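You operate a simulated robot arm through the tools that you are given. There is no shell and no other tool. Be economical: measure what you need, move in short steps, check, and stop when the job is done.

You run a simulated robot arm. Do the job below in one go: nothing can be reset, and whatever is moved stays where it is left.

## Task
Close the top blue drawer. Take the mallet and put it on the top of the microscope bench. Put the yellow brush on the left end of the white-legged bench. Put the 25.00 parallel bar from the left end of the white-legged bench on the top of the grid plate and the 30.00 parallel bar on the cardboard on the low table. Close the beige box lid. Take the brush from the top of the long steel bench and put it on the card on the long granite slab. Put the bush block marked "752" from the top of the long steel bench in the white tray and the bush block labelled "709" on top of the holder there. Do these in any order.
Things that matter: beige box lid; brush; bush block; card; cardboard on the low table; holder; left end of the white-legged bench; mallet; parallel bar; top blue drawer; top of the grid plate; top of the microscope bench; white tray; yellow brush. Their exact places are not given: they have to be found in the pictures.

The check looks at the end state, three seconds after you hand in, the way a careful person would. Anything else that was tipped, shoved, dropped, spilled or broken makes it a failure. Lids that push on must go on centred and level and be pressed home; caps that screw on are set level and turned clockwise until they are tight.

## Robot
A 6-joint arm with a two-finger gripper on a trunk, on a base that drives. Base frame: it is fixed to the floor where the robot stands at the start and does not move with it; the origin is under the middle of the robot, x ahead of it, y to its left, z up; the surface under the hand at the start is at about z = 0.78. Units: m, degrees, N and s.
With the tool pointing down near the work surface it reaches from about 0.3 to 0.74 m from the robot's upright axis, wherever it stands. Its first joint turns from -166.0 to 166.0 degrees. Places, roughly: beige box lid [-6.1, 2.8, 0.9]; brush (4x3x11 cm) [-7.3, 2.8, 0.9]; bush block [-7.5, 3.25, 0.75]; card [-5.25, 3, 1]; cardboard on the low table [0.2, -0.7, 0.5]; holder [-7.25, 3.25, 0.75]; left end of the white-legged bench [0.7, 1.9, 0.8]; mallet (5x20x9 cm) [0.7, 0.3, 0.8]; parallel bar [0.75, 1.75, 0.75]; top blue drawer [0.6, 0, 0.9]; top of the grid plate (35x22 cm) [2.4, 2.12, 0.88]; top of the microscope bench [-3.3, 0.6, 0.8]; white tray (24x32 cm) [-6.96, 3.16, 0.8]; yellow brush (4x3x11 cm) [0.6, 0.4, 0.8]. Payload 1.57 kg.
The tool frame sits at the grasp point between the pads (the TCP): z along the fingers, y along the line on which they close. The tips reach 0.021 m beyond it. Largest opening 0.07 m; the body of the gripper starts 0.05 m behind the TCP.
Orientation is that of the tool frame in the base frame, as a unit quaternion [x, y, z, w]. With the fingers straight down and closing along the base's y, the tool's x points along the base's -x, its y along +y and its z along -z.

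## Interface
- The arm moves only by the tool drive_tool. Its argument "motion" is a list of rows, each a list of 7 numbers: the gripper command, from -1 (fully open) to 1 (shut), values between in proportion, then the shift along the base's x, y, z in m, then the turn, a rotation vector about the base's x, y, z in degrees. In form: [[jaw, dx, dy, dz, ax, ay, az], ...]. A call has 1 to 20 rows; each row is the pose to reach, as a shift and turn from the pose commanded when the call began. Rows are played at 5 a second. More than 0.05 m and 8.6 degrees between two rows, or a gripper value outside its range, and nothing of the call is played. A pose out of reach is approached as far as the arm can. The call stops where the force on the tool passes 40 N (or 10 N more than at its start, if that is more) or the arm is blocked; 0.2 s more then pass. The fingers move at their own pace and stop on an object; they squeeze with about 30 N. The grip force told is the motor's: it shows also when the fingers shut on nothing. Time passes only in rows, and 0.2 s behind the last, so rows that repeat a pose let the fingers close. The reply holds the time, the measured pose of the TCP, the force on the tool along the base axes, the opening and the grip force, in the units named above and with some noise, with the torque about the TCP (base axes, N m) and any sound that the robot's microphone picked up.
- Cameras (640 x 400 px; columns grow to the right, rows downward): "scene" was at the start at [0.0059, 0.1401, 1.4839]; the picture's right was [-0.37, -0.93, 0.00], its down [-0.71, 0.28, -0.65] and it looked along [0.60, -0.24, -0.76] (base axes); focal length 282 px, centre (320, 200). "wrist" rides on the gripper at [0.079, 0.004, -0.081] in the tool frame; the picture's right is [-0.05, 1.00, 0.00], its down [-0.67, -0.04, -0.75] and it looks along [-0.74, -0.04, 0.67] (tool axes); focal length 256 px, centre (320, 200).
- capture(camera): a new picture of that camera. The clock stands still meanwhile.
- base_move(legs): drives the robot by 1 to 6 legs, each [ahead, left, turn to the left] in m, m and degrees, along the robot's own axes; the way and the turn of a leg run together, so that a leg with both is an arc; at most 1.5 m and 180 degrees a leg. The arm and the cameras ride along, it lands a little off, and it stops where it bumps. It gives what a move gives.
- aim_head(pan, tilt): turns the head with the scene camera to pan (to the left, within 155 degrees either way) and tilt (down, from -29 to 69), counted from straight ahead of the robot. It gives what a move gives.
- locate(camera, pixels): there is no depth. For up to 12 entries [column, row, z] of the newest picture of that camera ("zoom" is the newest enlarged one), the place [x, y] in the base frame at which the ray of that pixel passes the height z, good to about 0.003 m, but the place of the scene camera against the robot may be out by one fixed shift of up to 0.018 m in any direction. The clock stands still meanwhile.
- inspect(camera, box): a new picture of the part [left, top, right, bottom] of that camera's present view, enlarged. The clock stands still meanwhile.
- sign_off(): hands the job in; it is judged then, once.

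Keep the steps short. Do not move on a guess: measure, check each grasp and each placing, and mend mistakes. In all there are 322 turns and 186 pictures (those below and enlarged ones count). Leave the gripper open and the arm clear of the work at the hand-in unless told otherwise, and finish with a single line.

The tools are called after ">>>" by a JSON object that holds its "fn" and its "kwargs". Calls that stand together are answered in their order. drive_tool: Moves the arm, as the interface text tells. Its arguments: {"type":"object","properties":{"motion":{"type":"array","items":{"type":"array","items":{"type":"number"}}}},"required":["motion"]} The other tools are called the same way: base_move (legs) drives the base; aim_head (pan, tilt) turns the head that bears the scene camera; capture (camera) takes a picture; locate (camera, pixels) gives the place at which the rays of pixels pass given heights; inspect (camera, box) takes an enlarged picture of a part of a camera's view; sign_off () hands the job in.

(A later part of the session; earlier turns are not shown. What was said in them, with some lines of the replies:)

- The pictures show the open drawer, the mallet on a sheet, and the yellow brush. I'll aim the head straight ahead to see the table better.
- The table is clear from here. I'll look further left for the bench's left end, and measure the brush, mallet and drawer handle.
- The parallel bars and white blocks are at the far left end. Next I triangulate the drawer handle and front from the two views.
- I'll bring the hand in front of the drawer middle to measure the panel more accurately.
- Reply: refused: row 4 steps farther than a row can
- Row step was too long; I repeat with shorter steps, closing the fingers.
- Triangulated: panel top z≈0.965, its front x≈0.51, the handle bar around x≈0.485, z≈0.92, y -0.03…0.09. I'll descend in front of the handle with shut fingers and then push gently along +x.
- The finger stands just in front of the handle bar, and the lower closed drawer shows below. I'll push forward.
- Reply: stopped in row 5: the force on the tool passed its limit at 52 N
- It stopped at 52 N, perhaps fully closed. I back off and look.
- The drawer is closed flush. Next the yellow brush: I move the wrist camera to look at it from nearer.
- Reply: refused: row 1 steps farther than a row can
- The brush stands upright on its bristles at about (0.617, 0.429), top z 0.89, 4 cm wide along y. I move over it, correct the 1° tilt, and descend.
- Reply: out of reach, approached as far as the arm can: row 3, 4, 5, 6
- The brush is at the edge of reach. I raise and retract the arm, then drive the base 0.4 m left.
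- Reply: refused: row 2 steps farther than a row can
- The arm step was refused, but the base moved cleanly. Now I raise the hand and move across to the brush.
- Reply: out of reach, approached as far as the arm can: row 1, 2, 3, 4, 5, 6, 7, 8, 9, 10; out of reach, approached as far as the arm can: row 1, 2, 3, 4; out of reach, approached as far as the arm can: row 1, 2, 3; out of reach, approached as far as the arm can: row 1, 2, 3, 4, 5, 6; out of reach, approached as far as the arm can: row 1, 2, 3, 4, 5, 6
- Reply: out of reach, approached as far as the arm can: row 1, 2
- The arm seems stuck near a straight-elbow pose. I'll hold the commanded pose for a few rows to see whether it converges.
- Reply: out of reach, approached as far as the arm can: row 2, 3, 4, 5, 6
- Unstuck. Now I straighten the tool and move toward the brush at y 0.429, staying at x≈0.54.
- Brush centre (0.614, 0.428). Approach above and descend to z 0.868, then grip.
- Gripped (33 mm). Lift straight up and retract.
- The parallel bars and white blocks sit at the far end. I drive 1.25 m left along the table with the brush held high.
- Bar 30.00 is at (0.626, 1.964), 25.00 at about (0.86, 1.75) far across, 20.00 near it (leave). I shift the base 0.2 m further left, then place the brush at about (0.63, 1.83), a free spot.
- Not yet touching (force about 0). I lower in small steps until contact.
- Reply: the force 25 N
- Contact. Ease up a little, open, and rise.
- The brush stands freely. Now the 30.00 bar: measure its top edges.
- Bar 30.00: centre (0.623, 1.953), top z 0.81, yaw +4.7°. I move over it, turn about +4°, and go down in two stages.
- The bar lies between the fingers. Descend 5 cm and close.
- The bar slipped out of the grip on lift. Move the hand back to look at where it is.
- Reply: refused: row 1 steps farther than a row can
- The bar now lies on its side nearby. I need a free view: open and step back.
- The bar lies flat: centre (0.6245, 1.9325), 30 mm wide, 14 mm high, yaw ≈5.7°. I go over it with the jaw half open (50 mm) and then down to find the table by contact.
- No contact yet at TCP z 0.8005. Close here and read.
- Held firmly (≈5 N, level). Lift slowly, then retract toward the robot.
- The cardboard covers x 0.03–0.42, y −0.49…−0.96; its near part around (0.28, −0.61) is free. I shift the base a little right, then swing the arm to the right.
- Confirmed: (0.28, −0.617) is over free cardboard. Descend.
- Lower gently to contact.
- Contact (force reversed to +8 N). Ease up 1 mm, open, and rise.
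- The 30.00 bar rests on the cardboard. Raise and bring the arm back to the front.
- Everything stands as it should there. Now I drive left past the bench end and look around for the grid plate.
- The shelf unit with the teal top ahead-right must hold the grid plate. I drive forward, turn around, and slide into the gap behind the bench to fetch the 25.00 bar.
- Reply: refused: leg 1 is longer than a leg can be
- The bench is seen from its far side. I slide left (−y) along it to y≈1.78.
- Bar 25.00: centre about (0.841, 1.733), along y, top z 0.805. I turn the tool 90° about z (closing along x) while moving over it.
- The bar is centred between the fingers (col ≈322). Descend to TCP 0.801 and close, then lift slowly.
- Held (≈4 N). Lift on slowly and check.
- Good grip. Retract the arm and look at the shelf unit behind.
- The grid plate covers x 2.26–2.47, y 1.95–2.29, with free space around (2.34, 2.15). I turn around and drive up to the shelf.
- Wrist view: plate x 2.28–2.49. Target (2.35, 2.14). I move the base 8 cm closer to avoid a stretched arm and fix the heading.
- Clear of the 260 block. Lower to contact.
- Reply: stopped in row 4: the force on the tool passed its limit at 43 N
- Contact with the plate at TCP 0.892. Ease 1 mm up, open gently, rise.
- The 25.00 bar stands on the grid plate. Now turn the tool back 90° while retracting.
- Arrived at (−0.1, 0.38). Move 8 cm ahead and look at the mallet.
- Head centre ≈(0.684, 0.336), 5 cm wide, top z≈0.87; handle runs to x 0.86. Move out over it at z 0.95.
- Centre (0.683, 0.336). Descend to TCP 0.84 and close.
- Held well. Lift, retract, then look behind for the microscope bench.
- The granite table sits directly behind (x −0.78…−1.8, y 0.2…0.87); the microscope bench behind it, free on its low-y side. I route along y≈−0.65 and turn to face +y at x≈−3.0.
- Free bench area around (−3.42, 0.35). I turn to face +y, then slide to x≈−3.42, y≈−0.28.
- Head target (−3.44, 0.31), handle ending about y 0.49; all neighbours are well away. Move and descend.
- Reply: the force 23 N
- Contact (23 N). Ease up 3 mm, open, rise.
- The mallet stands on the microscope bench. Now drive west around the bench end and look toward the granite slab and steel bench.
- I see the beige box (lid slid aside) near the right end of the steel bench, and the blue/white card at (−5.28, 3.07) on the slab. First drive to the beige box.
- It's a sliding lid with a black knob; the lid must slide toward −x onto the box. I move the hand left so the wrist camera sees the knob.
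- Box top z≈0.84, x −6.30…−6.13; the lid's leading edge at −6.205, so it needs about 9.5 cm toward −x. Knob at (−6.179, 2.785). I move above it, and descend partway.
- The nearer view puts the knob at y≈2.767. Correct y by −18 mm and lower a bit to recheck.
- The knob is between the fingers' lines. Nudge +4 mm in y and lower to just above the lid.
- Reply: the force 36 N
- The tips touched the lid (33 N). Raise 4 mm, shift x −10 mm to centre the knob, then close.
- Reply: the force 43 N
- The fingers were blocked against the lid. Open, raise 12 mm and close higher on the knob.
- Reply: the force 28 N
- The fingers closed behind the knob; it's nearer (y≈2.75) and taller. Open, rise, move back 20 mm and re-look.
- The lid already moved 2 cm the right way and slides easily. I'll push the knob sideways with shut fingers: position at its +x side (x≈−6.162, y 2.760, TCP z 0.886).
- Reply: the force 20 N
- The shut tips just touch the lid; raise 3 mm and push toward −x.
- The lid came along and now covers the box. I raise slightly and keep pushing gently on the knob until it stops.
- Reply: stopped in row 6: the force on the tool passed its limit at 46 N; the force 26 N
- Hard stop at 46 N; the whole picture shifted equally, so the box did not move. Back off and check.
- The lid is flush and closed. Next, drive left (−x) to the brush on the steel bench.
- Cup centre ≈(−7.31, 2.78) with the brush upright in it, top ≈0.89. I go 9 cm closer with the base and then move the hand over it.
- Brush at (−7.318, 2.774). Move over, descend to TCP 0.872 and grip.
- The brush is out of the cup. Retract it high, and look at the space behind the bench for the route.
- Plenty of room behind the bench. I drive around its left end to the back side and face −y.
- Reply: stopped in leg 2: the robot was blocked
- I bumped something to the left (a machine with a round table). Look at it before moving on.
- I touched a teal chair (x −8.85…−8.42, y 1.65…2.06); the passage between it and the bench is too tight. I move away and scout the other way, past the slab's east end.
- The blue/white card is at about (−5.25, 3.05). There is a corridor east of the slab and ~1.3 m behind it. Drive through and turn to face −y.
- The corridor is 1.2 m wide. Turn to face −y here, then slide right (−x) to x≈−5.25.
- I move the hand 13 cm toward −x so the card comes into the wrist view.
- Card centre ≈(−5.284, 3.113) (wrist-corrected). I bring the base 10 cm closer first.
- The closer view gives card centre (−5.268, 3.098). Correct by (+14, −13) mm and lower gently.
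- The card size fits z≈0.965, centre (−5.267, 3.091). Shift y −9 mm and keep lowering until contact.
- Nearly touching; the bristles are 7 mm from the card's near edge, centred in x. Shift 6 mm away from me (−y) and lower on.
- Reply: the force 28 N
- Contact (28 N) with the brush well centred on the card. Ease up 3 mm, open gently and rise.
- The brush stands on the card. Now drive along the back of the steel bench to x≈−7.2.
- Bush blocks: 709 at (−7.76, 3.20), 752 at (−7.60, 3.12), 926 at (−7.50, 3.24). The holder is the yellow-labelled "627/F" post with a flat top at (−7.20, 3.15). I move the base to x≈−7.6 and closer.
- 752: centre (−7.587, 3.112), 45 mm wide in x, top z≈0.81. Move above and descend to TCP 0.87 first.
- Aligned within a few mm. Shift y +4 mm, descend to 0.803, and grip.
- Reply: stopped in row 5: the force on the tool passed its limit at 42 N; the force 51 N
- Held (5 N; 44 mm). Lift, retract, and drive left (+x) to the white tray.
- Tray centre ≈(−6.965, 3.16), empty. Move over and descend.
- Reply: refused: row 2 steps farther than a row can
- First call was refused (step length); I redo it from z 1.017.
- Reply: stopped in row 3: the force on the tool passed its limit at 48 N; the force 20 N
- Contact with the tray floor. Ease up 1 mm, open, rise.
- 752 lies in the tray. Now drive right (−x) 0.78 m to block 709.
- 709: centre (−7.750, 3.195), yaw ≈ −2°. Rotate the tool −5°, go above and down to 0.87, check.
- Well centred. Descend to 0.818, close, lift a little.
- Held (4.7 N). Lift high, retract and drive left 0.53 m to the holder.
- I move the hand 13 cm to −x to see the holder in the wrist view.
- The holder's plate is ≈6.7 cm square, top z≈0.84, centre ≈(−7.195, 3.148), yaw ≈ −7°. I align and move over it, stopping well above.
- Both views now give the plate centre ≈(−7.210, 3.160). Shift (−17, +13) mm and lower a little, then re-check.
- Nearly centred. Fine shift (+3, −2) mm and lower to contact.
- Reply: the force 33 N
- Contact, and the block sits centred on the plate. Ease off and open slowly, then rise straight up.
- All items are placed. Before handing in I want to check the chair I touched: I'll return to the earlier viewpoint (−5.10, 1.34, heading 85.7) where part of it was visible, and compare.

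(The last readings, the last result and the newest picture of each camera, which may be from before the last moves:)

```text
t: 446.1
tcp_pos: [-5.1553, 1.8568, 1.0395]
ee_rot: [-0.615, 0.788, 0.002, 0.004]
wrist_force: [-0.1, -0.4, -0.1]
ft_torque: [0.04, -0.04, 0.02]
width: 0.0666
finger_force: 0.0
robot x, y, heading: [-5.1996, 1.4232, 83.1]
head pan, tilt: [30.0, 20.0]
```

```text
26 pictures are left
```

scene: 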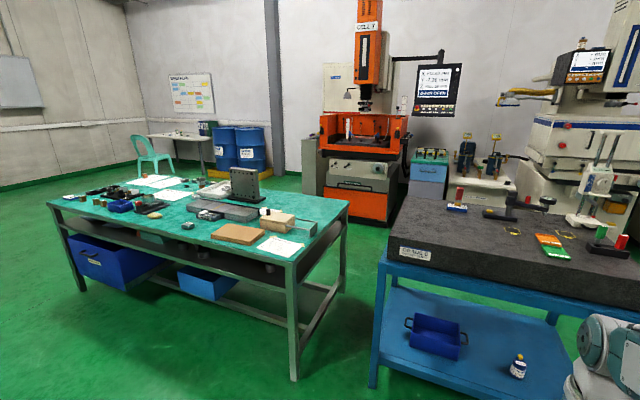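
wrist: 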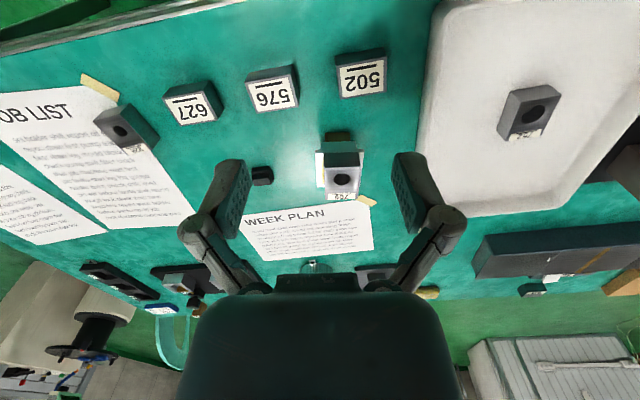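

>>> {"fn": "base_move", "kwargs": {"legs": [[-0.092, -0.087, 2.6]]}}

>>> {"fn": "capture", "kwargs": {"camera": "scene"}}

```text
t: 447.4
tcp_pos: [-5.0992, 1.7585, 1.0402]
ee_rot: [-0.632, 0.775, 0.0, 0.004]
wrist_force: [0.0, 0.5, -0.2]
ft_torque: [0.01, 0.02, -0.06]
width: 0.0665
finger_force: 0.1
robot x, y, heading: [-5.1211, 1.3229, 85.5]
head pan, tilt: [30.0, 20.0]
```

```text
25 pictures are left
```

scene: 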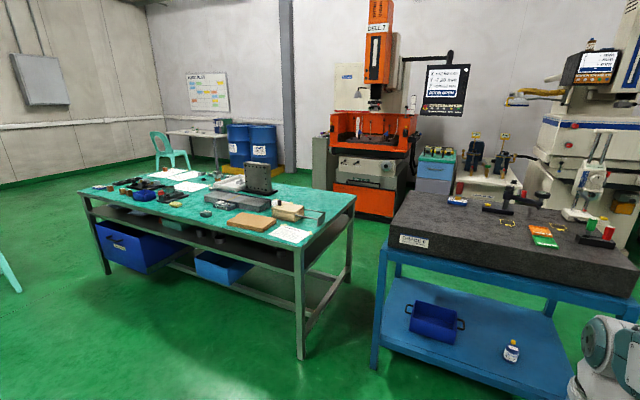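

The view matches the earlier one: the chair fragment at the left edge (0–20, 255–293) is where it was, so the chair did not move. The red brush stands on the card, the gripper is open and the arm is clear. Handing in.

>>> {"fn": "sign_off", "kwargs": {}}

```text
The job is handed in.
```

All the tasks are done and handed in; the 30.00 parallel bar slipped once and now lies flat on the cardboard, and the base bumped a chair, but a check from the earlier viewpoint showed the chair had not moved.
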